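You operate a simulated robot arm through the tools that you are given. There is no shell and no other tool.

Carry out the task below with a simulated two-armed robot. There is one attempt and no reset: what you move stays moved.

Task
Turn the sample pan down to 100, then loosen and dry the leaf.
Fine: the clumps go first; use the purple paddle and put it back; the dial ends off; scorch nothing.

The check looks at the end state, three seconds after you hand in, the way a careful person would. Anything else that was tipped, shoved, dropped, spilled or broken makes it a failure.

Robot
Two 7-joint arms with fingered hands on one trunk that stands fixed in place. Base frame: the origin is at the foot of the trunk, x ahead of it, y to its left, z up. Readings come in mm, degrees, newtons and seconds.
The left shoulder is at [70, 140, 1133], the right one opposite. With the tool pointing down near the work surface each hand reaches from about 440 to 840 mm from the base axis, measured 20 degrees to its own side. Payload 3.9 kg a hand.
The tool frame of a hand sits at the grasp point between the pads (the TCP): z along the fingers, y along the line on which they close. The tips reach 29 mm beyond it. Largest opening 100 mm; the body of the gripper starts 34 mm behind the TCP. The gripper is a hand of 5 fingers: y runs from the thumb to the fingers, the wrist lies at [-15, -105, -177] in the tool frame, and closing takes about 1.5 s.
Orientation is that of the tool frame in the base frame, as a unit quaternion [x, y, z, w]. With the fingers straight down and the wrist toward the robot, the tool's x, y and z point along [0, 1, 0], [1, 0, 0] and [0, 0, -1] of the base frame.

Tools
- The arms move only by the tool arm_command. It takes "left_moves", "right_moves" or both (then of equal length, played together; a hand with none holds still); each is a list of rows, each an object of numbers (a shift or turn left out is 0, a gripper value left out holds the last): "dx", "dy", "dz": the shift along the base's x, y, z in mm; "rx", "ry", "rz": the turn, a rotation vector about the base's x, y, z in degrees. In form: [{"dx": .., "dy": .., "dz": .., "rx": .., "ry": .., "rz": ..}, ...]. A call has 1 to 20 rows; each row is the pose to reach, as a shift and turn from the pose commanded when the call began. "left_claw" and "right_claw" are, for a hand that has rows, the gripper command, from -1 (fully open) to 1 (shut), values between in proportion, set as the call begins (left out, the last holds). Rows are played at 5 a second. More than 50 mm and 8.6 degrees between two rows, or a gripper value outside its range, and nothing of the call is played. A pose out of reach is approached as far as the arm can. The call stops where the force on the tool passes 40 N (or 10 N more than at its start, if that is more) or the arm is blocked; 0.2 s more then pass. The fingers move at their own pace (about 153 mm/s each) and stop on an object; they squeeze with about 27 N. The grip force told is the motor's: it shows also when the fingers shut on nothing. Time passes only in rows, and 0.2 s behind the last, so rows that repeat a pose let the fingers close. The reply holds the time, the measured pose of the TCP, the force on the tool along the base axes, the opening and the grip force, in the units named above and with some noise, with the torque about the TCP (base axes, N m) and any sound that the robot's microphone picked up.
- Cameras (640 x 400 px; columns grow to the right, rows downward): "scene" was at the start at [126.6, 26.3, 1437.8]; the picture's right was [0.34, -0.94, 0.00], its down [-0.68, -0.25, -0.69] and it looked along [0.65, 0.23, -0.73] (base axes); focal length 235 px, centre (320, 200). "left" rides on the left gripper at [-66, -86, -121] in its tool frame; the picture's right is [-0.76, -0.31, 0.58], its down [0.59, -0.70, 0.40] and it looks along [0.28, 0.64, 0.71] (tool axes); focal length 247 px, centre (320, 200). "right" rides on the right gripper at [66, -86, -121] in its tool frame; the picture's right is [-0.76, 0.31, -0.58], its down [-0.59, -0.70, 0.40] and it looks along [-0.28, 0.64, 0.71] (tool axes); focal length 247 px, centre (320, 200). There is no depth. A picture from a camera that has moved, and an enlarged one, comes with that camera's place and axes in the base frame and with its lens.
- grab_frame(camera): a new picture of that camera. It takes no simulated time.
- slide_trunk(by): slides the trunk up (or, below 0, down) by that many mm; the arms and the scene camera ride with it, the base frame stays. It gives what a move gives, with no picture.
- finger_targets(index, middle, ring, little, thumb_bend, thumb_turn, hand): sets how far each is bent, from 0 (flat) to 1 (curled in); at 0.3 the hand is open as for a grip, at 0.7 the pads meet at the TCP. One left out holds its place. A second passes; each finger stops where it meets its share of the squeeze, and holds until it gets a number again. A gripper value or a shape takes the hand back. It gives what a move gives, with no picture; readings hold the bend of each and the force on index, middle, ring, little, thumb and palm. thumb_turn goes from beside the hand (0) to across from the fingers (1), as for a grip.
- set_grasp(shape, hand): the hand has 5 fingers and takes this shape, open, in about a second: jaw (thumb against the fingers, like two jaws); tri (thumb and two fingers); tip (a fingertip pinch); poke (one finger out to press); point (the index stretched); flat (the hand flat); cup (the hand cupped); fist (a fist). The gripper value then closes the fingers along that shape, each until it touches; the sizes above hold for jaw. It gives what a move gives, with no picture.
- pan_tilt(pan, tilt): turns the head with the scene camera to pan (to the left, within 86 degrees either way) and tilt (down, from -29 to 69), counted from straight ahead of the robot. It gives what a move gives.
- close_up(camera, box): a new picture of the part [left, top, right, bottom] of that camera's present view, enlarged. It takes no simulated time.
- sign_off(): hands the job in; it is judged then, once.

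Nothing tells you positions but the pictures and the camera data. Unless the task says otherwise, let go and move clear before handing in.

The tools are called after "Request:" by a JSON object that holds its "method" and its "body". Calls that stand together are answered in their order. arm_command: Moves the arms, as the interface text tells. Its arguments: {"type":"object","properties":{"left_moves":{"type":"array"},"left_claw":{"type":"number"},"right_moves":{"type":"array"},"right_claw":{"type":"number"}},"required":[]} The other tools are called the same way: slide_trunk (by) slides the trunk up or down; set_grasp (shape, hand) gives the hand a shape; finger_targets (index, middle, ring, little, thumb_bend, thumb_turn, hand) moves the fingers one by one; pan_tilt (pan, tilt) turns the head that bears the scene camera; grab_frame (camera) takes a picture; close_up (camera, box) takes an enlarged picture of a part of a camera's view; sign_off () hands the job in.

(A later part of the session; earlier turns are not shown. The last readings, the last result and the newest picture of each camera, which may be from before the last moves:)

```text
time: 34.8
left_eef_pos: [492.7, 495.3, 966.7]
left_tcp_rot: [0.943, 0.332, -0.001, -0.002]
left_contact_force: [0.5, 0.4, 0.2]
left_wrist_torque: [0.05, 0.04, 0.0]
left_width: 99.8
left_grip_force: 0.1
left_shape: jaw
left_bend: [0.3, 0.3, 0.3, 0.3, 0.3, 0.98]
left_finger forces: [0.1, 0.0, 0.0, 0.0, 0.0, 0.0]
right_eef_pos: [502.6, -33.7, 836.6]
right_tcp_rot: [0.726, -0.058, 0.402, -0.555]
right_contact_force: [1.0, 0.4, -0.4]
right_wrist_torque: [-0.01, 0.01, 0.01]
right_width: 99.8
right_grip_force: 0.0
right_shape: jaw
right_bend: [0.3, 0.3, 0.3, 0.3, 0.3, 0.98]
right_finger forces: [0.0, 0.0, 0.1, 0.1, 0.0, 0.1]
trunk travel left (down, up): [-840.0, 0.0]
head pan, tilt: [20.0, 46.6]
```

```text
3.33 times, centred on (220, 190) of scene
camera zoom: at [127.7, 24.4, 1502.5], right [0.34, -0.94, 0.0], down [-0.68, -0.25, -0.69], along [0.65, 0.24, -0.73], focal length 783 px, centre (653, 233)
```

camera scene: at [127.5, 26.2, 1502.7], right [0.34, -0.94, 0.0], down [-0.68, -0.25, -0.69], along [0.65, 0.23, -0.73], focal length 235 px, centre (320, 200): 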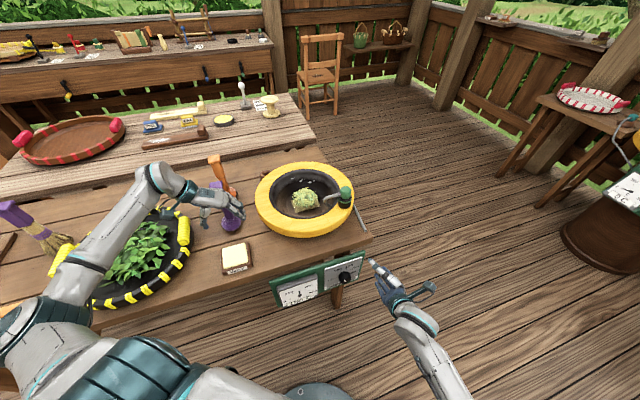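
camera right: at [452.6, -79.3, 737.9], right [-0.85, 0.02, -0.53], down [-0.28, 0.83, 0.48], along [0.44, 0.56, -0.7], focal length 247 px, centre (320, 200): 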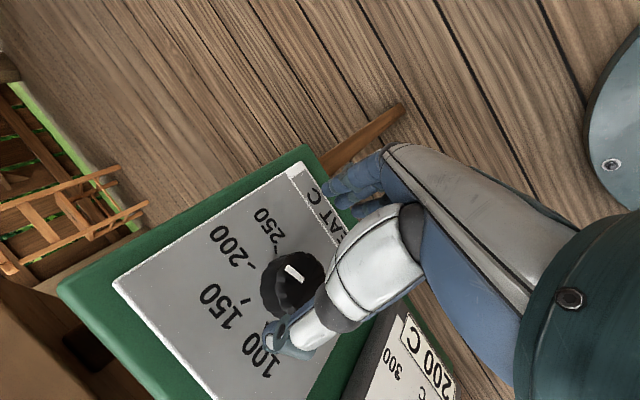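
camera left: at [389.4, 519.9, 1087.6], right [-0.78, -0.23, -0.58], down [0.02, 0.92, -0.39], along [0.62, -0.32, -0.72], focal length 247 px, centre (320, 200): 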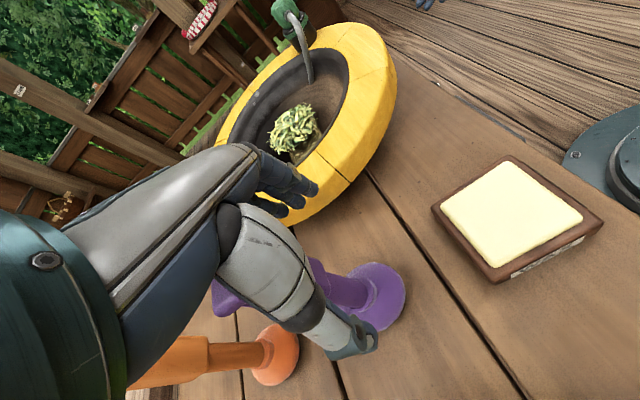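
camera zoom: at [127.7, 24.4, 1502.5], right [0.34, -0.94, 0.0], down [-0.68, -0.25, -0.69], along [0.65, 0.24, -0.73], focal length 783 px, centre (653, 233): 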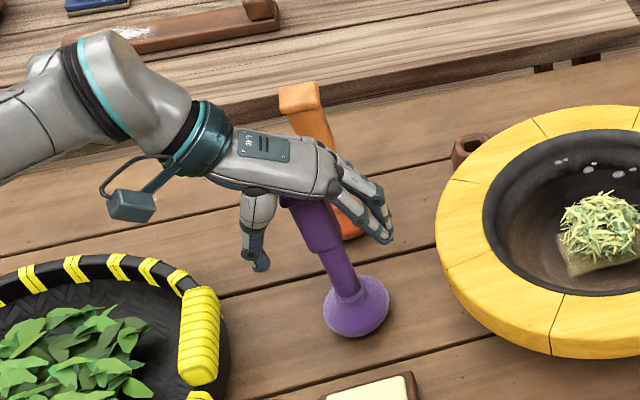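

Aligned as expected; the handle is between the thumb and fingers. I'll move the last 40 mm forward and check for contact.

Request:
{"method": "arm_command", "body": {"left_moves": [{"dx": 16, "dy": 12.5, "dz": 0}, {"dx": 32, "dy": 24.5, "dz": 0}]}}

Request:
{"method": "grab_frame", "body": {"camera": "left"}}

Request:
{"method": "close_up", "body": {"camera": "scene", "box": [160, 130, 280, 250]}}

```text
time: 35.4
left_eef_pos: [526.7, 519.1, 966.9]
left_tcp_rot: [0.943, 0.332, 0.0, -0.001]
left_contact_force: [-0.5, 0.2, -0.2]
left_wrist_torque: [0.0, -0.03, -0.02]
left_width: 99.9
left_grip_force: 0.0
left_shape: jaw
left_bend: [0.3, 0.3, 0.3, 0.3, 0.3, 0.98]
left_finger forces: [0.0, 0.0, 0.0, 0.0, 0.0, 0.0]
right_eef_pos: [502.6, -33.8, 838.1]
right_tcp_rot: [0.727, -0.058, 0.402, -0.554]
right_contact_force: [0.1, -1.0, -0.1]
right_wrist_torque: [0.02, 0.0, -0.01]
right_width: 100.0
right_grip_force: 0.1
right_shape: jaw
right_bend: [0.3, 0.3, 0.3, 0.3, 0.3, 0.98]
right_finger forces: [0.0, 0.0, 0.0, 0.1, 0.1, 0.1]
trunk travel left (down, up): [-840.0, 0.0]
head pan, tilt: [20.0, 46.6]
```

```text
taken
camera left: at [422.4, 545.2, 1087.7], right [-0.78, -0.23, -0.58], down [0.02, 0.92, -0.4], along [0.62, -0.32, -0.71], focal length 247 px, centre (320, 200)
```

left: 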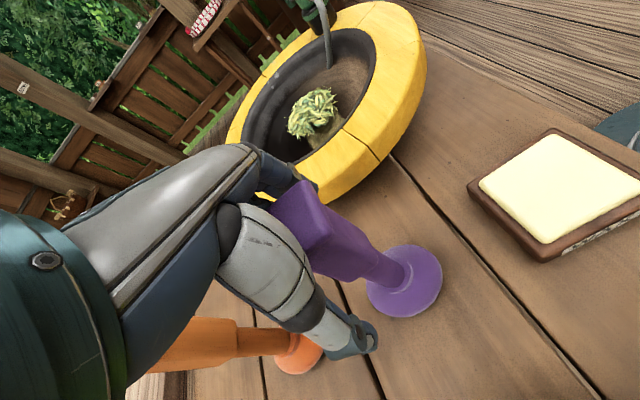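

```text
3.33 times, centred on (220, 190) of scene
camera zoom: at [127.9, 25.9, 1502.6], right [0.34, -0.94, 0.0], down [-0.68, -0.25, -0.69], along [0.65, 0.23, -0.73], focal length 783 px, centre (653, 233)
```

zoom: 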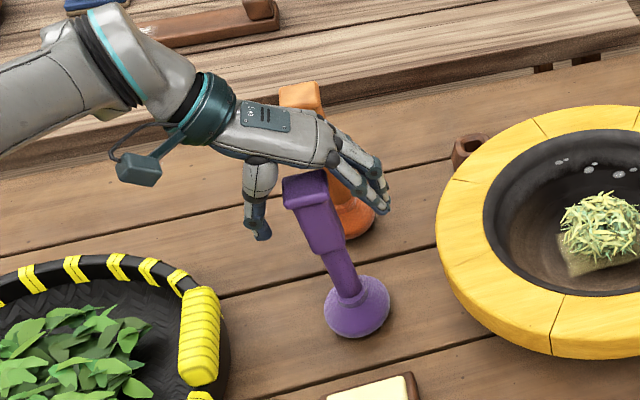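

The paddle handle sits between thumb and fingers at the grasp point. I'll close the left hand on it.

Request:
{"method": "arm_command", "body": {"left_claw": 1, "left_moves": [{"dz": 0}, {"dz": 0}, {"dz": 0}, {"dz": 0}, {"dz": 0}, {"dz": 0}]}}

Request:
{"method": "grab_frame", "body": {"camera": "left"}}

Request:
{"method": "close_up", "body": {"camera": "scene", "box": [160, 130, 280, 250]}}

Request:
{"method": "close_up", "body": {"camera": "scene", "box": [240, 150, 380, 310]}}

```text
time: 36.8
left_eef_pos: [526.1, 520.5, 967.9]
left_tcp_rot: [0.943, 0.332, 0.0, 0.001]
left_contact_force: [1.6, 0.4, 0.8]
left_wrist_torque: [0.07, -0.11, 0.0]
left_width: 26.0
left_grip_force: 27.0
left_shape: jaw
left_bend: [0.55, 0.58, 0.72, 0.62, 0.44, 1.0]
left_finger forces: [16.5, 9.6, 0.0, 0.0, 23.4, 0.1]
right_eef_pos: [502.3, -33.4, 838.2]
right_tcp_rot: [0.726, -0.058, 0.402, -0.554]
right_contact_force: [-0.4, 0.3, 0.1]
right_wrist_torque: [-0.02, -0.01, -0.03]
right_width: 99.9
right_grip_force: 0.1
right_shape: jaw
right_bend: [0.3, 0.3, 0.3, 0.3, 0.3, 0.98]
right_finger forces: [0.1, 0.0, 0.0, 0.1, 0.1, 0.0]
trunk travel left (down, up): [-840.0, 0.0]
head pan, tilt: [20.0, 46.6]
```

```text
taken
camera left: at [421.3, 545.4, 1088.3], right [-0.78, -0.23, -0.58], down [0.02, 0.92, -0.4], along [0.62, -0.32, -0.71], focal length 247 px, centre (320, 200)
```

left: 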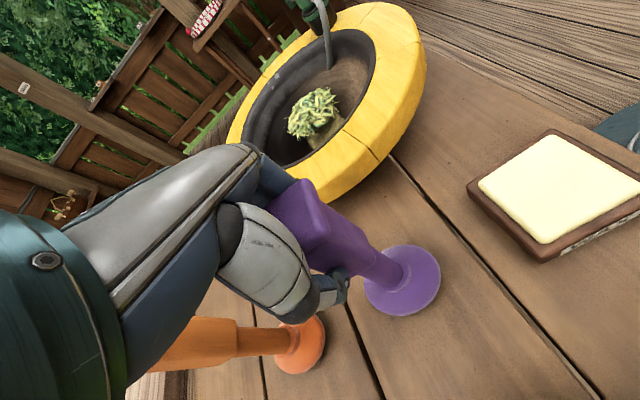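

```text
3.33 times, centred on (220, 190) of scene
camera zoom: at [126.7, 26.3, 1502.8], right [0.34, -0.94, 0.0], down [-0.68, -0.25, -0.69], along [0.65, 0.23, -0.73], focal length 783 px, centre (653, 233)
```

zoom: 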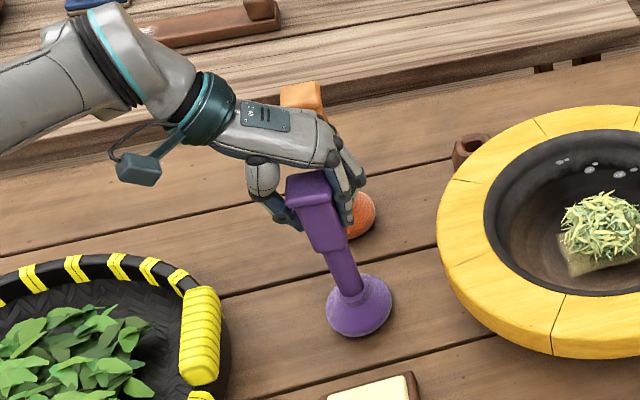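

```text
2.50 times, centred on (310, 230) of scene
camera zoom: at [126.7, 26.3, 1502.8], right [0.34, -0.94, 0.0], down [-0.68, -0.25, -0.69], along [0.65, 0.23, -0.73], focal length 587 px, centre (345, 125)
```

zoom: 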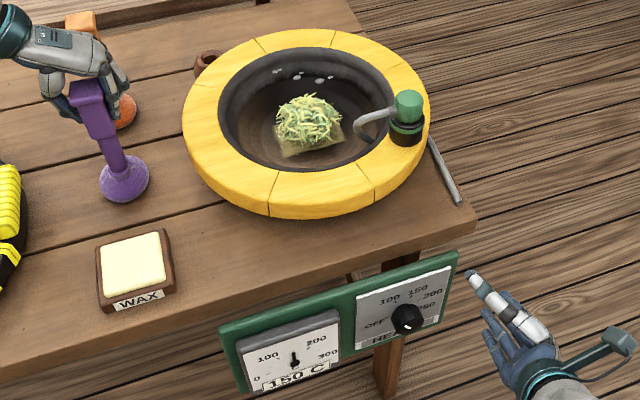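

Grip is firm (thumb against two fingers). I'll lift the paddle straight up to clear the pan rim.

Request:
{"method": "arm_command", "body": {"left_moves": [{"dz": 15}, {"dz": 45}, {"dz": 75}, {"dz": 105}, {"dz": 137}]}}

Request:
{"method": "grab_frame", "body": {"camera": "scene"}}

Request:
{"method": "grab_frame", "body": {"camera": "left"}}

```text
time: 38.0
left_eef_pos: [524.4, 520.3, 1104.6]
left_tcp_rot: [0.943, 0.332, -0.001, 0.001]
left_contact_force: [0.1, 0.3, -3.3]
left_wrist_torque: [0.02, -0.01, 0.02]
left_width: 26.0
left_grip_force: 26.5
left_shape: jaw
left_bend: [0.55, 0.58, 0.72, 0.62, 0.44, 1.0]
left_finger forces: [16.7, 8.5, 0.0, 0.0, 23.0, 0.0]
right_eef_pos: [502.0, -35.2, 838.2]
right_tcp_rot: [0.726, -0.058, 0.402, -0.555]
right_contact_force: [0.1, 0.2, -0.6]
right_wrist_torque: [0.0, -0.01, 0.01]
right_width: 99.8
right_grip_force: 0.1
right_shape: jaw
right_bend: [0.3, 0.3, 0.3, 0.3, 0.3, 0.98]
right_finger forces: [0.0, 0.0, 0.1, 0.0, 0.0, 0.0]
trunk travel left (down, up): [-840.0, 0.0]
head pan, tilt: [20.0, 46.6]
```

```text
taken
camera scene: at [126.6, 25.8, 1502.7], right [0.34, -0.94, 0.0], down [-0.68, -0.25, -0.69], along [0.65, 0.23, -0.73], focal length 235 px, centre (320, 200)
```

scene: 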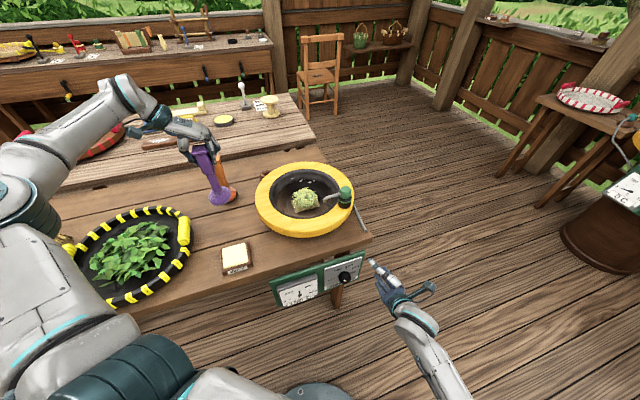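

```text
taken
camera left: at [420.5, 545.9, 1225.9], right [-0.78, -0.24, -0.58], down [0.02, 0.92, -0.4], along [0.62, -0.32, -0.71], focal length 247 px, centre (320, 200)
```

left: 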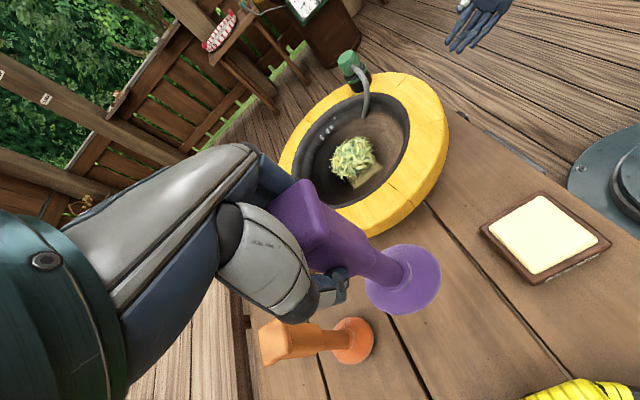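

The paddle lifted cleanly (about 3.3 N). Now I'll carry it over the rim to above the clump at about [686, 290].

Request:
{"method": "arm_command", "body": {"left_moves": [{"dx": 10, "dy": -15, "dz": 15}, {"dx": 33, "dy": -48, "dz": 18}, {"dx": 57, "dy": -82, "dz": 18}, {"dx": 81, "dy": -116, "dz": 18}, {"dx": 105, "dy": -150, "dz": 18}, {"dx": 128, "dy": -184, "dz": 18}, {"dx": 148, "dy": -212, "dz": 18}, {"dx": 161, "dy": -230, "dz": 18}]}}

Request:
{"method": "grab_frame", "body": {"camera": "scene"}}

Request:
{"method": "grab_frame", "body": {"camera": "left"}}

Request:
{"method": "close_up", "body": {"camera": "scene", "box": [240, 150, 380, 310]}}

```text
time: 39.8
left_eef_pos: [687.5, 289.9, 1123.8]
left_tcp_rot: [0.943, 0.332, 0.0, 0.0]
left_contact_force: [-0.5, -0.3, -3.6]
left_wrist_torque: [-0.01, 0.0, -0.02]
left_width: 25.3
left_grip_force: 27.2
left_shape: jaw
left_bend: [0.55, 0.58, 0.72, 0.62, 0.44, 1.0]
left_finger forces: [16.6, 8.3, 0.0, 0.0, 23.2, 0.0]
right_eef_pos: [503.1, -33.4, 837.9]
right_tcp_rot: [0.727, -0.057, 0.401, -0.555]
right_contact_force: [-0.2, -0.4, -0.4]
right_wrist_torque: [0.03, 0.0, 0.03]
right_width: 99.7
right_grip_force: 0.1
right_shape: jaw
right_bend: [0.3, 0.3, 0.3, 0.3, 0.3, 0.98]
right_finger forces: [0.0, 0.1, 0.1, 0.0, 0.0, 0.0]
trunk travel left (down, up): [-840.0, 0.0]
head pan, tilt: [20.0, 46.6]
```

```text
taken
camera scene: at [128.1, 25.8, 1502.6], right [0.34, -0.94, 0.0], down [-0.68, -0.25, -0.69], along [0.64, 0.23, -0.73], focal length 235 px, centre (320, 200)
```

scene: 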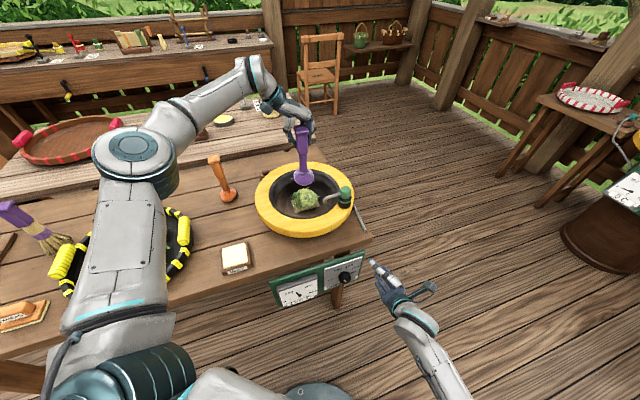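

```text
taken
camera left: at [583.1, 315.3, 1243.5], right [-0.78, -0.24, -0.58], down [0.02, 0.92, -0.4], along [0.62, -0.32, -0.71], focal length 247 px, centre (320, 200)
```

left: 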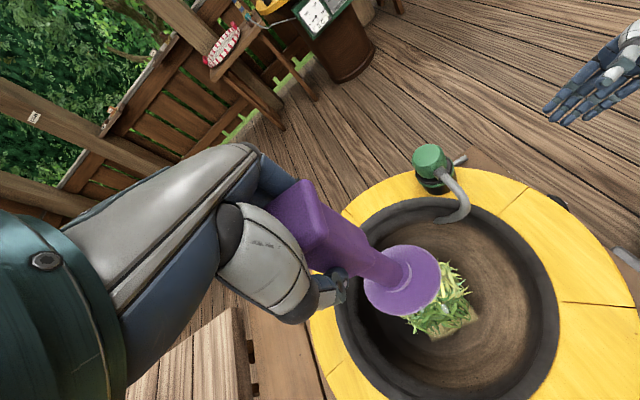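

```text
2.50 times, centred on (310, 230) of scene
camera zoom: at [128.1, 25.8, 1502.6], right [0.34, -0.94, 0.0], down [-0.68, -0.25, -0.69], along [0.64, 0.23, -0.73], focal length 587 px, centre (345, 125)
```

zoom: 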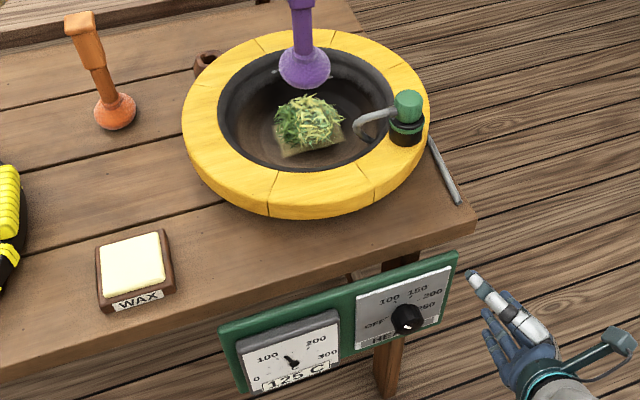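

The pan is down to 125 °C and the paddle hangs right over the clump (about [680, 286, 868]). I'll centre it and lower the foot gently onto the clump.

Request:
{"method": "arm_command", "body": {"left_moves": [{"dx": -4, "dy": -2, "dz": -20}, {"dx": -7, "dy": -4, "dz": -40}, {"dx": -7, "dy": -4, "dz": -55}, {"dx": -7, "dy": -4, "dz": -68}, {"dx": -7, "dy": -4, "dz": -78}]}}

Request:
{"method": "close_up", "body": {"camera": "scene", "box": [240, 150, 380, 310]}}

Request:
{"method": "close_up", "body": {"camera": "left", "box": [300, 150, 600, 400]}}

```text
time: 41.0
left_eef_pos: [679.1, 285.9, 1044.2]
left_tcp_rot: [0.943, 0.332, 0.0, 0.0]
left_contact_force: [-0.5, 0.7, -3.6]
left_wrist_torque: [0.0, -0.01, 0.03]
left_width: 25.5
left_grip_force: 27.1
left_shape: jaw
left_bend: [0.55, 0.58, 0.72, 0.62, 0.44, 1.0]
left_finger forces: [16.9, 8.2, 0.0, 0.0, 23.2, 0.0]
right_eef_pos: [503.6, -33.9, 837.3]
right_tcp_rot: [0.727, -0.058, 0.402, -0.554]
right_contact_force: [0.1, -0.4, 0.2]
right_wrist_torque: [0.0, 0.02, -0.01]
right_width: 99.9
right_grip_force: 0.1
right_shape: jaw
right_bend: [0.3, 0.3, 0.3, 0.3, 0.3, 0.98]
right_finger forces: [0.0, 0.1, 0.0, 0.1, 0.1, 0.0]
trunk travel left (down, up): [-840.0, 0.0]
head pan, tilt: [20.0, 46.6]
```

```text
2.50 times, centred on (310, 230) of scene
camera zoom: at [127.5, 26.7, 1502.7], right [0.34, -0.94, 0.0], down [-0.68, -0.25, -0.69], along [0.65, 0.23, -0.73], focal length 587 px, centre (345, 125)
```

zoom: 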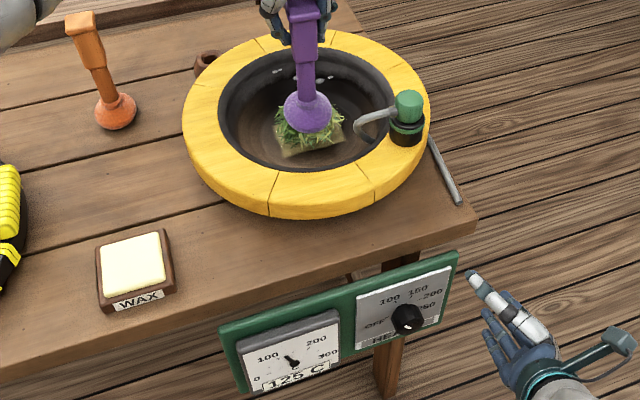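

```text
1.60 times, centred on (450, 275) of left
camera zoom: at [575.1, 312.1, 1165.6], right [-0.78, -0.23, -0.58], down [0.02, 0.92, -0.4], along [0.62, -0.32, -0.71], focal length 395 px, centre (112, 80)
```

zoom: 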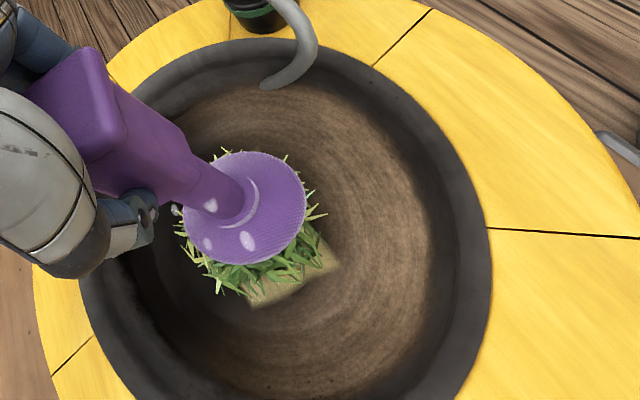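

No contact force yet, only the paddle's weight. I'll lower further, a few millimetres at a time, onto the clump.

Request:
{"method": "arm_command", "body": {"left_moves": [{"dz": -6}, {"dz": -12}, {"dz": -17}]}}

Request:
{"method": "close_up", "body": {"camera": "left", "box": [300, 150, 600, 400]}}

Request:
{"method": "close_up", "body": {"camera": "scene", "box": [270, 260, 380, 320]}}

```text
time: 41.8
left_eef_pos: [680.0, 286.6, 1027.3]
left_tcp_rot: [0.943, 0.332, 0.0, -0.001]
left_contact_force: [0.1, 1.0, -3.8]
left_wrist_torque: [0.03, 0.0, -0.01]
left_width: 25.8
left_grip_force: 26.8
left_shape: jaw
left_bend: [0.55, 0.58, 0.72, 0.62, 0.44, 1.0]
left_finger forces: [16.7, 8.2, 0.0, 0.0, 23.1, 0.0]
right_eef_pos: [503.6, -34.2, 838.4]
right_tcp_rot: [0.727, -0.056, 0.401, -0.554]
right_contact_force: [1.2, 0.8, -0.4]
right_wrist_torque: [-0.02, -0.02, -0.01]
right_width: 99.6
right_grip_force: 0.1
right_shape: jaw
right_bend: [0.3, 0.3, 0.3, 0.3, 0.3, 0.98]
right_finger forces: [0.0, 0.0, 0.1, 0.1, 0.0, 0.1]
trunk travel left (down, up): [-840.0, 0.0]
head pan, tilt: [20.0, 46.6]
```

```text
1.60 times, centred on (450, 275) of left
camera zoom: at [575.3, 311.7, 1148.6], right [-0.78, -0.23, -0.58], down [0.02, 0.92, -0.4], along [0.62, -0.32, -0.71], focal length 395 px, centre (112, 80)
```

zoom: 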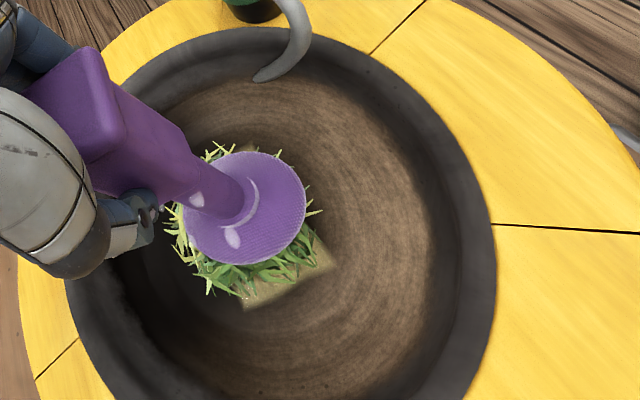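

```text
5.82 times, centred on (325, 290) of scene
camera zoom: at [127.4, 26.5, 1502.7], right [0.34, -0.94, 0.0], down [-0.68, -0.25, -0.69], along [0.65, 0.23, -0.73], focal length 1367 px, centre (291, -324)
```

zoom: 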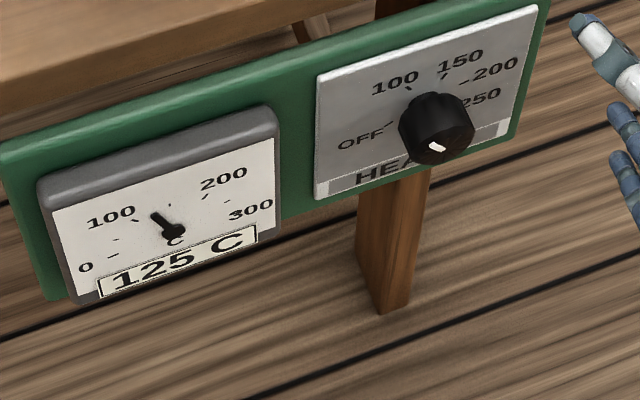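

Still only the paddle's weight. I'll lower a little more until I feel the pan floor or the clump.

Request:
{"method": "arm_command", "body": {"left_moves": [{"dz": -3}, {"dz": -6}, {"dz": -9}]}}

Request:
{"method": "close_up", "body": {"camera": "left", "box": [300, 150, 600, 400]}}

```text
time: 42.6
left_eef_pos: [680.5, 285.5, 1017.7]
left_tcp_rot: [0.943, 0.332, 0.0, -0.001]
left_contact_force: [0.0, 0.3, -3.5]
left_wrist_torque: [0.04, 0.01, -0.04]
left_width: 25.6
left_grip_force: 26.8
left_shape: jaw
left_bend: [0.55, 0.58, 0.72, 0.62, 0.44, 1.0]
left_finger forces: [16.7, 8.4, 0.0, 0.0, 23.2, 0.0]
right_eef_pos: [503.1, -33.2, 837.7]
right_tcp_rot: [0.727, -0.058, 0.402, -0.554]
right_contact_force: [-0.7, -0.9, 0.1]
right_wrist_torque: [-0.01, 0.03, -0.01]
right_width: 100.0
right_grip_force: 0.1
right_shape: jaw
right_bend: [0.3, 0.3, 0.3, 0.3, 0.3, 0.98]
right_finger forces: [0.1, 0.1, 0.1, 0.0, 0.0, 0.0]
trunk travel left (down, up): [-840.0, 0.0]
head pan, tilt: [20.0, 46.6]
```

```text
1.60 times, centred on (450, 275) of left
camera zoom: at [575.4, 311.8, 1139.1], right [-0.78, -0.23, -0.58], down [0.02, 0.92, -0.4], along [0.62, -0.32, -0.71], focal length 395 px, centre (112, 80)
```

zoom: 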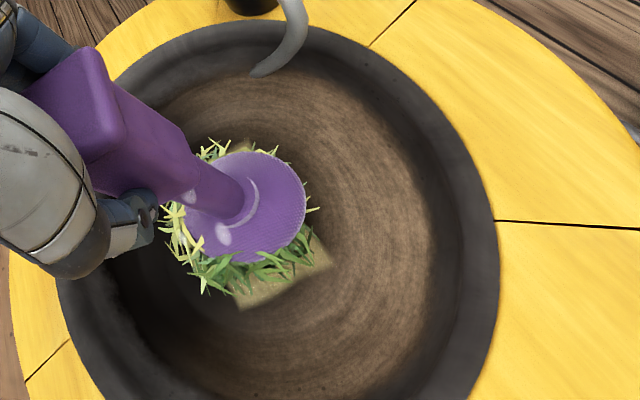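

The foot seems to be still above the pan floor. I'll keep lowering in small steps, watching the force.

Request:
{"method": "arm_command", "body": {"left_moves": [{"dz": -4}, {"dz": -8}, {"dz": -12}, {"dz": -15}]}}

Request:
{"method": "close_up", "body": {"camera": "left", "box": [300, 150, 600, 400]}}

Request:
{"method": "close_up", "body": {"camera": "scene", "box": [240, 140, 380, 250]}}

```text
time: 43.6
left_eef_pos: [679.6, 287.1, 1002.9]
left_tcp_rot: [0.943, 0.333, -0.001, -0.001]
left_contact_force: [-0.3, 0.5, -3.6]
left_wrist_torque: [0.03, -0.03, 0.0]
left_width: 25.9
left_grip_force: 26.8
left_shape: jaw
left_bend: [0.55, 0.58, 0.72, 0.62, 0.44, 1.0]
left_finger forces: [16.6, 8.3, 0.1, 0.0, 23.1, 0.0]
right_eef_pos: [502.4, -33.7, 837.7]
right_tcp_rot: [0.727, -0.058, 0.402, -0.554]
right_contact_force: [0.0, -0.6, -0.5]
right_wrist_torque: [0.0, 0.0, -0.01]
right_width: 99.9
right_grip_force: 0.1
right_shape: jaw
right_bend: [0.3, 0.3, 0.3, 0.3, 0.3, 0.98]
right_finger forces: [0.0, 0.0, 0.0, 0.0, 0.0, 0.0]
trunk travel left (down, up): [-840.0, 0.0]
head pan, tilt: [20.0, 46.6]
```

```text
1.60 times, centred on (450, 275) of left
camera zoom: at [575.2, 311.9, 1124.4], right [-0.78, -0.23, -0.58], down [0.02, 0.92, -0.4], along [0.62, -0.32, -0.71], focal length 395 px, centre (112, 80)
```

zoom: 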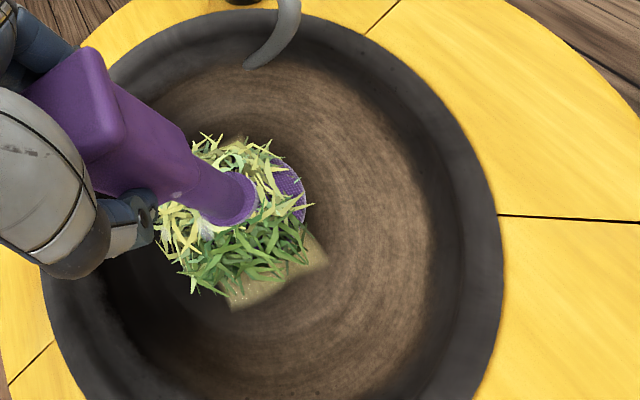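

```text
3.64 times, centred on (310, 195) of scene
camera zoom: at [127.4, 26.6, 1502.7], right [0.34, -0.94, 0.0], down [-0.68, -0.25, -0.69], along [0.65, 0.23, -0.73], focal length 854 px, centre (356, 218)
```

zoom: 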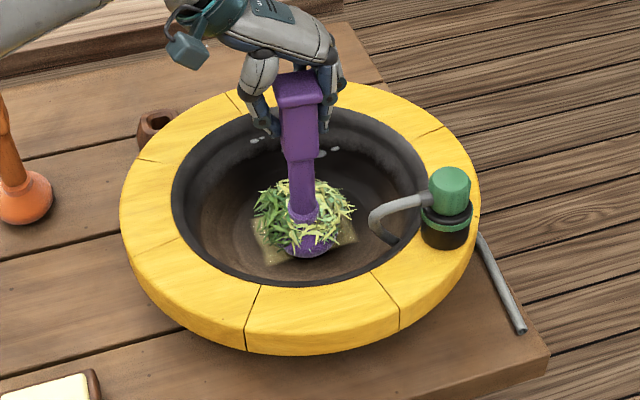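

The foot is now in the middle of the clump. I'll find the pan floor gently, then work in circles.

Request:
{"method": "arm_command", "body": {"left_moves": [{"dz": -4}, {"dz": -8}, {"dz": -12}]}}

Request:
{"method": "close_up", "body": {"camera": "scene", "box": [240, 140, 380, 250]}}

Request:
{"method": "close_up", "body": {"camera": "scene", "box": [270, 260, 380, 320]}}

```text
time: 44.4
left_eef_pos: [677.7, 285.1, 999.8]
left_tcp_rot: [0.943, 0.332, 0.007, 0.003]
left_contact_force: [3.1, 4.2, 30.5]
left_wrist_torque: [0.04, -0.08, 0.09]
left_width: 26.6
left_grip_force: 27.2
left_shape: jaw
left_bend: [0.55, 0.58, 0.72, 0.62, 0.43, 1.0]
left_finger forces: [20.0, 11.8, 0.0, 0.0, 28.8, 0.0]
right_eef_pos: [499.1, -34.8, 840.3]
right_tcp_rot: [0.725, -0.057, 0.404, -0.555]
right_contact_force: [0.2, -0.7, 0.1]
right_wrist_torque: [0.0, -0.02, -0.01]
right_width: 99.6
right_grip_force: 0.0
right_shape: jaw
right_bend: [0.3, 0.3, 0.3, 0.3, 0.3, 0.98]
right_finger forces: [0.0, 0.0, 0.0, 0.1, 0.0, 0.1]
trunk travel left (down, up): [-840.0, 0.0]
head pan, tilt: [20.0, 46.6]
```

```text
3.64 times, centred on (310, 195) of scene
camera zoom: at [121.5, 24.6, 1503.8], right [0.34, -0.94, 0.0], down [-0.68, -0.25, -0.69], along [0.65, 0.24, -0.72], focal length 854 px, centre (356, 218)
```

zoom: 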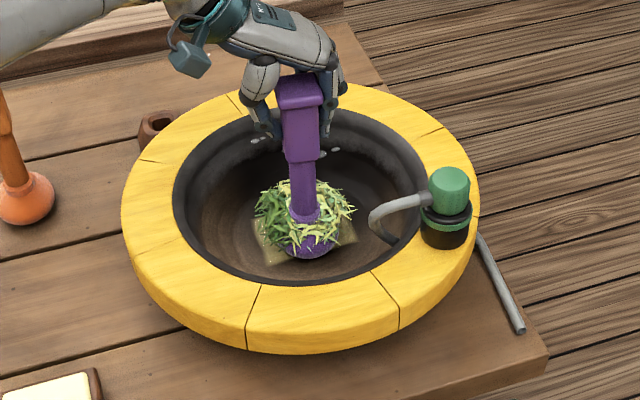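

```text
5.82 times, centred on (325, 290) of scene
camera zoom: at [121.5, 24.6, 1503.8], right [0.34, -0.94, 0.0], down [-0.68, -0.25, -0.69], along [0.65, 0.24, -0.72], focal length 1367 px, centre (291, -324)
```

zoom: 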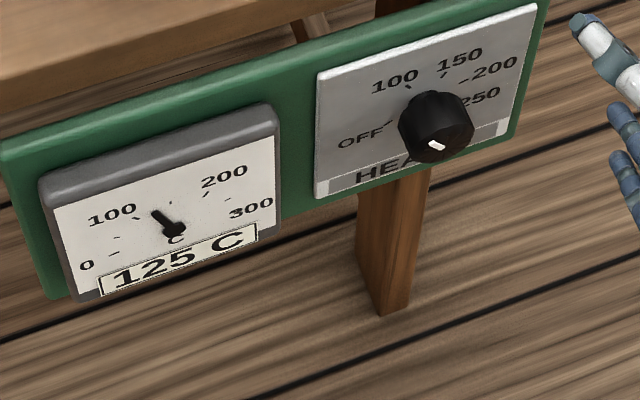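

Floor contact is at a TCP height of about 1000. I'll ease off to a light press and work the clump in small circles, staying clear of the thermometer hook.

Request:
{"method": "arm_command", "body": {"left_moves": [{"dx": 0, "dy": 0, "dz": 7}, {"dx": 22, "dy": 0, "dz": 8}, {"dx": 16, "dy": 16, "dz": 8}, {"dx": 0, "dy": 22, "dz": 8}, {"dx": -16, "dy": 16, "dz": 8}, {"dx": -22, "dy": 0, "dz": 8}, {"dx": -16, "dy": -16, "dz": 8}, {"dx": 0, "dy": -22, "dz": 8}, {"dx": 16, "dy": -16, "dz": 8}, {"dx": 22, "dy": 0, "dz": 8}, {"dx": 0, "dy": 0, "dz": 8}]}}

Request:
{"method": "close_up", "body": {"camera": "scene", "box": [240, 140, 380, 250]}}

Request:
{"method": "close_up", "body": {"camera": "scene", "box": [270, 260, 380, 320]}}

Request:
{"method": "close_up", "body": {"camera": "left", "box": [300, 150, 600, 400]}}

```text
time: 46.8
left_eef_pos: [677.7, 285.4, 999.7]
left_tcp_rot: [0.943, 0.332, 0.001, -0.001]
left_contact_force: [1.5, -3.7, 6.3]
left_wrist_torque: [-0.5, -0.28, 0.01]
left_width: 22.8
left_grip_force: 27.2
left_shape: jaw
left_bend: [0.53, 0.75, 0.72, 0.62, 0.74, 1.0]
left_finger forces: [22.7, 5.4, 0.0, 0.0, 19.7, 0.0]
right_eef_pos: [501.7, -34.1, 839.4]
right_tcp_rot: [0.726, -0.057, 0.403, -0.555]
right_contact_force: [-0.3, 0.5, 0.0]
right_wrist_torque: [0.01, 0.02, -0.01]
right_width: 99.9
right_grip_force: 0.1
right_shape: jaw
right_bend: [0.3, 0.3, 0.3, 0.3, 0.3, 0.98]
right_finger forces: [0.0, 0.1, 0.1, 0.1, 0.0, 0.0]
trunk travel left (down, up): [-840.0, 0.0]
head pan, tilt: [20.0, 46.6]
```

```text
3.64 times, centred on (310, 195) of scene
camera zoom: at [123.5, 26.2, 1503.0], right [0.34, -0.94, 0.0], down [-0.68, -0.25, -0.69], along [0.65, 0.23, -0.73], focal length 854 px, centre (356, 218)
```

zoom: 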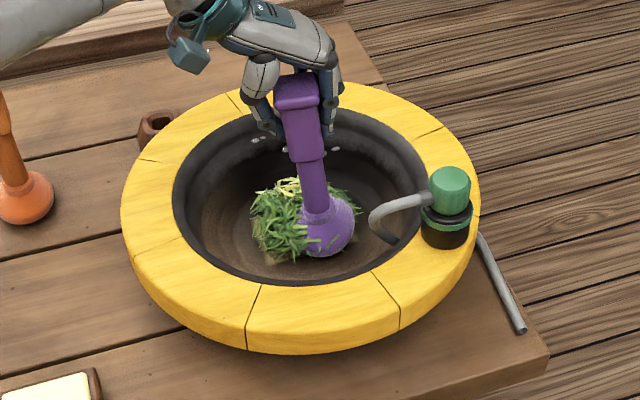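

```text
5.82 times, centred on (325, 290) of scene
camera zoom: at [123.5, 26.2, 1503.0], right [0.34, -0.94, 0.0], down [-0.68, -0.25, -0.69], along [0.65, 0.23, -0.73], focal length 1367 px, centre (291, -324)
```

zoom: 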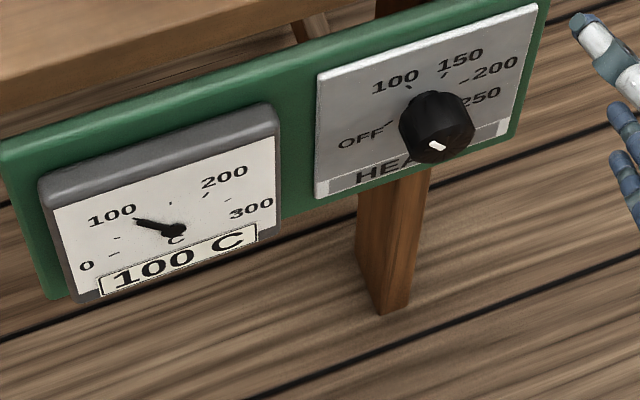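

```text
1.60 times, centred on (450, 275) of left
camera zoom: at [573.0, 311.5, 1121.7], right [-0.78, -0.23, -0.58], down [0.02, 0.92, -0.4], along [0.62, -0.32, -0.71], focal length 395 px, centre (112, 80)
```

zoom: 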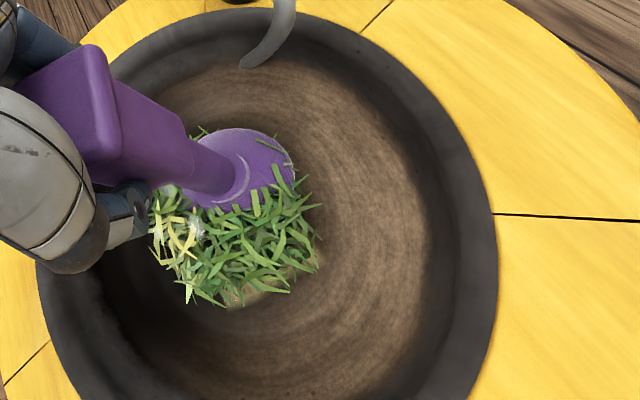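

The gauge reads 100 °C and the leaf is spreading, but the floor friction tilted the paddle about 10° in the grip. I'll lift clear of the floor and look at how the paddle hangs.

Request:
{"method": "arm_command", "body": {"left_moves": [{"dz": 8}, {"dz": 16}]}}

Request:
{"method": "grab_frame", "body": {"camera": "left"}}

Request:
{"method": "close_up", "body": {"camera": "scene", "box": [250, 110, 360, 230]}}

```text
time: 47.4
left_eef_pos: [677.8, 286.4, 1014.8]
left_tcp_rot: [0.943, 0.332, 0.0, -0.001]
left_contact_force: [0.2, 0.1, -3.6]
left_wrist_torque: [0.05, -0.04, -0.01]
left_width: 22.6
left_grip_force: 27.0
left_shape: jaw
left_bend: [0.53, 0.75, 0.72, 0.62, 0.74, 1.0]
left_finger forces: [20.4, 5.7, 0.1, 0.0, 21.3, 0.1]
right_eef_pos: [502.0, -34.5, 836.7]
right_tcp_rot: [0.727, -0.057, 0.402, -0.554]
right_contact_force: [0.1, 0.4, 0.6]
right_wrist_torque: [0.0, 0.02, -0.03]
right_width: 99.6
right_grip_force: 0.0
right_shape: jaw
right_bend: [0.3, 0.3, 0.3, 0.3, 0.3, 0.98]
right_finger forces: [0.0, 0.1, 0.0, 0.0, 0.0, 0.0]
trunk travel left (down, up): [-840.0, 0.0]
head pan, tilt: [20.0, 46.6]
```

```text
taken
camera left: at [574.6, 311.9, 1136.4], right [-0.78, -0.23, -0.58], down [0.02, 0.92, -0.4], along [0.62, -0.32, -0.71], focal length 247 px, centre (320, 200)
```

left: 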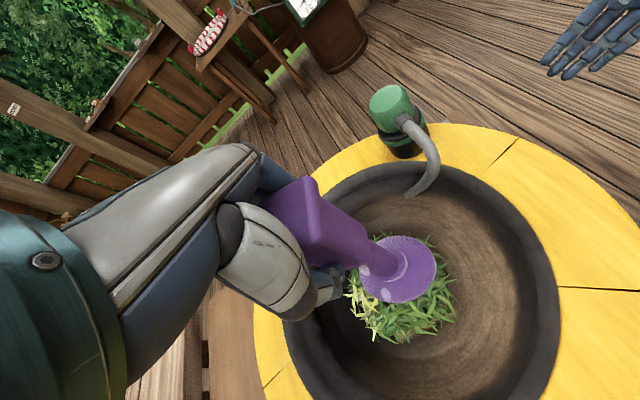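

```text
3.33 times, centred on (305, 170) of scene
camera zoom: at [126.4, 25.9, 1502.7], right [0.34, -0.94, 0.0], down [-0.68, -0.25, -0.69], along [0.65, 0.23, -0.73], focal length 783 px, centre (370, 300)
```

zoom: 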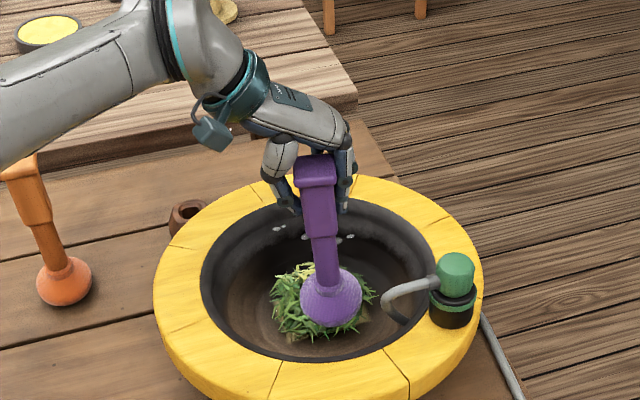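

The paddle hangs a few degrees off plumb but is held. The pan is at 100 °C, so I'll stir the leaf in circles just above the floor, without pressing.

Request:
{"method": "arm_command", "body": {"left_moves": [{"dx": -3, "dy": 12, "dz": -2}, {"dx": -6, "dy": 23, "dz": -4}, {"dx": 19, "dy": 23, "dz": -4}, {"dx": 12, "dy": 41, "dz": -4}, {"dx": -6, "dy": 48, "dz": -4}, {"dx": -24, "dy": 41, "dz": -4}, {"dx": -31, "dy": 23, "dz": -4}, {"dx": -24, "dy": 5, "dz": -4}, {"dx": -6, "dy": -2, "dz": -4}, {"dx": 12, "dy": 5, "dz": -4}, {"dx": 19, "dy": 23, "dz": -4}, {"dx": 12, "dy": 41, "dz": -4}, {"dx": -6, "dy": 48, "dz": -4}, {"dx": -24, "dy": 41, "dz": -4}, {"dx": -31, "dy": 23, "dz": -4}, {"dx": -24, "dy": 5, "dz": -4}, {"dx": -6, "dy": -2, "dz": -4}, {"dx": 0, "dy": 10, "dz": -4}]}}

Request:
{"method": "close_up", "body": {"camera": "left", "box": [300, 150, 600, 400]}}

Request:
{"method": "close_up", "body": {"camera": "scene", "box": [250, 110, 360, 230]}}

Request:
{"method": "close_up", "body": {"camera": "scene", "box": [270, 260, 380, 320]}}

```text
time: 51.2
left_eef_pos: [680.0, 296.4, 1010.3]
left_tcp_rot: [0.943, 0.332, 0.0, 0.0]
left_contact_force: [0.4, -0.7, -4.2]
left_wrist_torque: [0.04, -0.03, -0.01]
left_width: 22.8
left_grip_force: 27.5
left_shape: jaw
left_bend: [0.53, 0.75, 0.72, 0.62, 0.74, 1.0]
left_finger forces: [20.1, 5.6, 0.1, 0.0, 21.3, 0.1]
right_eef_pos: [502.4, -33.0, 838.4]
right_tcp_rot: [0.727, -0.058, 0.402, -0.554]
right_contact_force: [0.7, 0.1, 0.9]
right_wrist_torque: [-0.01, -0.03, 0.01]
right_width: 99.6
right_grip_force: 0.0
right_shape: jaw
right_bend: [0.3, 0.3, 0.3, 0.3, 0.3, 0.98]
right_finger forces: [0.0, 0.1, 0.1, 0.1, 0.0, 0.0]
trunk travel left (down, up): [-840.0, 0.0]
head pan, tilt: [20.0, 46.6]
```

```text
1.60 times, centred on (450, 275) of left
camera zoom: at [575.2, 322.2, 1132.4], right [-0.78, -0.24, -0.58], down [0.02, 0.92, -0.4], along [0.62, -0.32, -0.71], focal length 395 px, centre (112, 80)
```

zoom: 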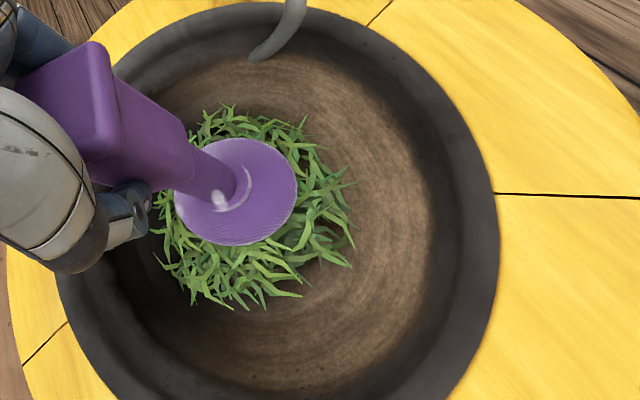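

```text
3.33 times, centred on (305, 170) of scene
camera zoom: at [127.1, 27.4, 1502.7], right [0.34, -0.94, 0.0], down [-0.68, -0.25, -0.69], along [0.65, 0.23, -0.73], focal length 783 px, centre (370, 300)
```

zoom: 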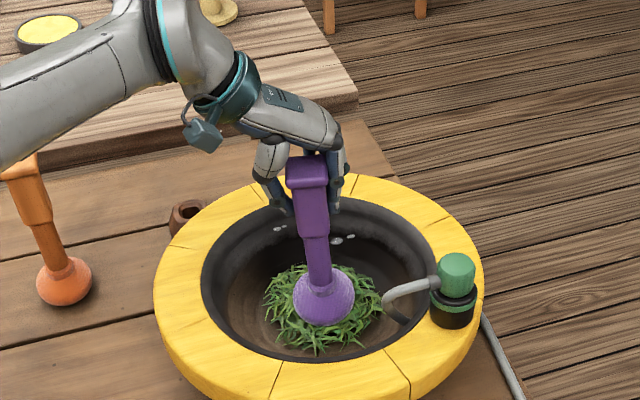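

```text
5.82 times, centred on (325, 290) of scene
camera zoom: at [127.1, 27.4, 1502.7], right [0.34, -0.94, 0.0], down [-0.68, -0.25, -0.69], along [0.65, 0.23, -0.73], focal length 1367 px, centre (291, -324)
```

zoom: 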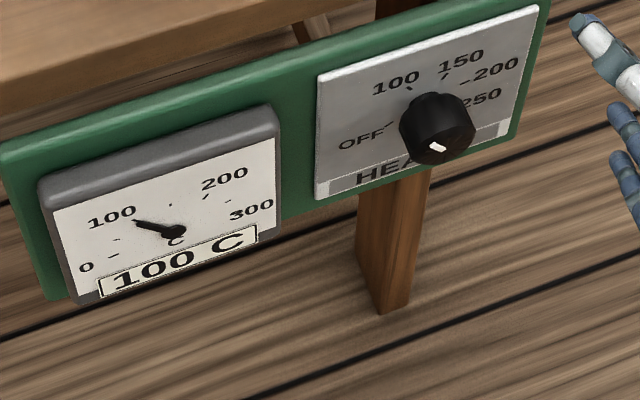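

The clump has broken up into a loose, evenly green ring, and the pan holds at 100 °C. I'll keep stirring to dry it.

Request:
{"method": "arm_command", "body": {"left_moves": [{"dx": 17, "dy": 13, "dz": 0}, {"dx": 10, "dy": 32, "dz": 0}, {"dx": -8, "dy": 40, "dz": 0}, {"dx": -26, "dy": 32, "dz": 0}, {"dx": -34, "dy": 13, "dz": 0}, {"dx": -26, "dy": -6, "dz": 0}, {"dx": -8, "dy": -14, "dz": 0}, {"dx": 10, "dy": -6, "dz": 0}, {"dx": 17, "dy": 13, "dz": 0}, {"dx": 10, "dy": 32, "dz": 0}, {"dx": -8, "dy": 40, "dz": 0}, {"dx": -26, "dy": 32, "dz": 0}, {"dx": -34, "dy": 13, "dz": 0}, {"dx": -26, "dy": -6, "dz": 0}, {"dx": -8, "dy": -14, "dz": 0}, {"dx": 10, "dy": -6, "dz": 0}, {"dx": 17, "dy": 13, "dz": 0}, {"dx": 10, "dy": 32, "dz": 0}, {"dx": -8, "dy": 30, "dz": 0}, {"dx": -8, "dy": 13, "dz": 0}]}}

Request:
{"method": "close_up", "body": {"camera": "left", "box": [300, 150, 600, 400]}}

Request:
{"method": "close_up", "body": {"camera": "scene", "box": [250, 110, 360, 230]}}

Request:
{"method": "close_up", "body": {"camera": "scene", "box": [270, 260, 380, 320]}}

```text
time: 55.4
left_eef_pos: [671.2, 308.2, 1011.0]
left_tcp_rot: [0.943, 0.332, 0.0, 0.0]
left_contact_force: [0.1, -0.5, -4.0]
left_wrist_torque: [0.03, 0.01, -0.01]
left_width: 23.2
left_grip_force: 27.1
left_shape: jaw
left_bend: [0.53, 0.75, 0.72, 0.62, 0.74, 1.0]
left_finger forces: [19.7, 5.5, 0.0, 0.1, 20.9, 0.0]
right_eef_pos: [503.6, -34.2, 838.3]
right_tcp_rot: [0.726, -0.058, 0.402, -0.555]
right_contact_force: [0.1, -0.5, -0.3]
right_wrist_torque: [0.01, 0.03, -0.02]
right_width: 99.8
right_grip_force: 0.0
right_shape: jaw
right_bend: [0.3, 0.3, 0.3, 0.3, 0.3, 0.98]
right_finger forces: [0.0, 0.1, 0.1, 0.0, 0.1, 0.1]
trunk travel left (down, up): [-840.0, 0.0]
head pan, tilt: [20.0, 46.6]
```

```text
1.60 times, centred on (450, 275) of left
camera zoom: at [567.1, 333.5, 1132.1], right [-0.78, -0.23, -0.58], down [0.02, 0.92, -0.4], along [0.62, -0.32, -0.71], focal length 395 px, centre (112, 80)
```

zoom: 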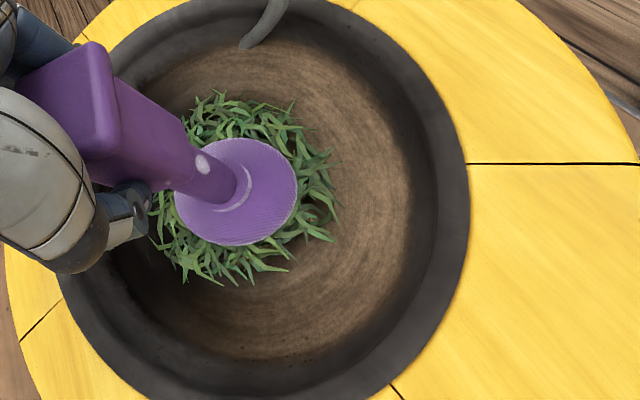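

```text
3.33 times, centred on (305, 170) of scene
camera zoom: at [128.2, 25.2, 1502.6], right [0.34, -0.94, 0.0], down [-0.68, -0.25, -0.69], along [0.64, 0.23, -0.73], focal length 783 px, centre (370, 300)
```

zoom: 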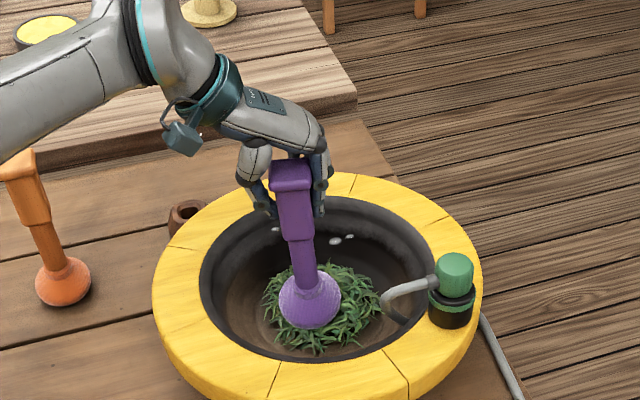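

```text
5.82 times, centred on (325, 290) of scene
camera zoom: at [128.2, 25.2, 1502.6], right [0.34, -0.94, 0.0], down [-0.68, -0.25, -0.69], along [0.64, 0.23, -0.73], focal length 1367 px, centre (291, -324)
```

zoom: 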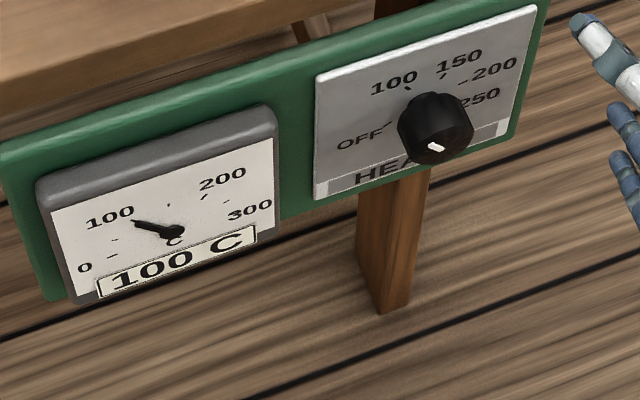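

The leaf is darkening evenly as it dries at a steady 100 °C. I'll keep it moving with another round of stirring.

Request:
{"method": "arm_command", "body": {"left_moves": [{"dx": 25, "dy": 0, "dz": 0}, {"dx": 18, "dy": -18, "dz": 0}, {"dx": 0, "dy": -25, "dz": 0}, {"dx": -18, "dy": -18, "dz": 0}, {"dx": -25, "dy": 0, "dz": 0}, {"dx": -18, "dy": 18, "dz": 0}, {"dx": 0, "dy": 25, "dz": 0}, {"dx": 18, "dy": 18, "dz": 0}, {"dx": 25, "dy": 0, "dz": 0}, {"dx": 18, "dy": -18, "dz": 0}, {"dx": 0, "dy": -25, "dz": 0}, {"dx": -18, "dy": -18, "dz": 0}, {"dx": -25, "dy": 0, "dz": 0}, {"dx": -18, "dy": 18, "dz": 0}, {"dx": 0, "dy": 25, "dz": 0}, {"dx": 18, "dy": 18, "dz": 0}, {"dx": 25, "dy": 0, "dz": 0}, {"dx": 12, "dy": -12, "dz": 0}, {"dx": 0, "dy": -10, "dz": 0}, {"dx": 0, "dy": 0, "dz": 0}]}}

Request:
{"method": "close_up", "body": {"camera": "left", "box": [300, 150, 600, 400]}}

Request:
{"method": "close_up", "body": {"camera": "scene", "box": [250, 110, 360, 230]}}

Request:
{"method": "close_up", "body": {"camera": "scene", "box": [270, 260, 380, 320]}}

```text
time: 59.6
left_eef_pos: [671.2, 308.6, 1011.7]
left_tcp_rot: [0.943, 0.332, -0.001, -0.001]
left_contact_force: [-0.2, 0.6, -3.9]
left_wrist_torque: [0.04, -0.01, 0.03]
left_width: 23.1
left_grip_force: 27.0
left_shape: jaw
left_bend: [0.53, 0.75, 0.72, 0.62, 0.74, 1.0]
left_finger forces: [19.5, 5.4, 0.0, 0.1, 20.9, 0.0]
right_eef_pos: [501.8, -32.6, 837.1]
right_tcp_rot: [0.727, -0.058, 0.401, -0.554]
right_contact_force: [0.7, 0.1, -0.4]
right_wrist_torque: [0.01, 0.01, -0.01]
right_width: 100.1
right_grip_force: 0.1
right_shape: jaw
right_bend: [0.3, 0.3, 0.3, 0.3, 0.3, 0.98]
right_finger forces: [0.0, 0.0, 0.0, 0.1, 0.0, 0.0]
trunk travel left (down, up): [-840.0, 0.0]
head pan, tilt: [20.0, 46.6]
```

```text
1.60 times, centred on (450, 275) of left
camera zoom: at [566.8, 335.0, 1132.8], right [-0.78, -0.23, -0.58], down [0.02, 0.92, -0.4], along [0.62, -0.32, -0.71], focal length 395 px, centre (112, 80)
```

zoom: 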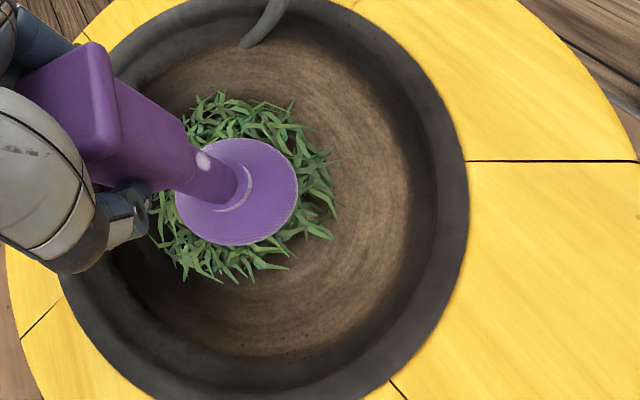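

```text
3.33 times, centred on (305, 170) of scene
camera zoom: at [127.8, 26.7, 1502.6], right [0.34, -0.94, 0.0], down [-0.68, -0.25, -0.69], along [0.65, 0.23, -0.73], focal length 783 px, centre (370, 300)
```

zoom: 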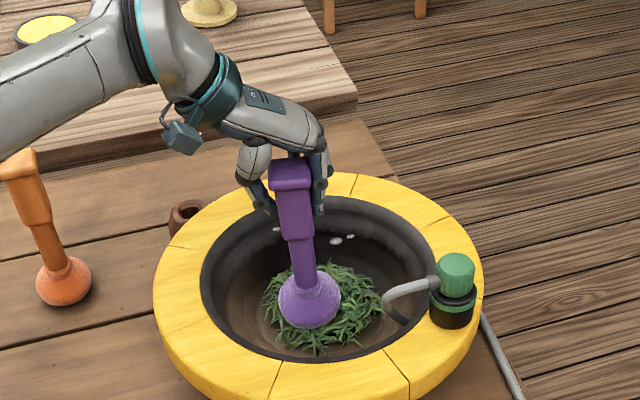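

```text
5.82 times, centred on (325, 290) of scene
camera zoom: at [127.8, 26.7, 1502.6], right [0.34, -0.94, 0.0], down [-0.68, -0.25, -0.69], along [0.65, 0.23, -0.73], focal length 1367 px, centre (291, -324)
```

zoom: 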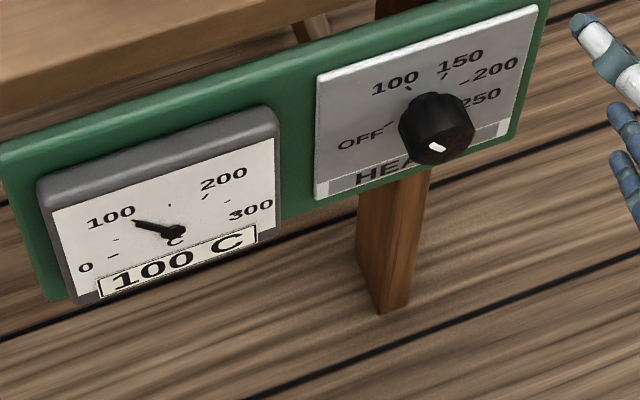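

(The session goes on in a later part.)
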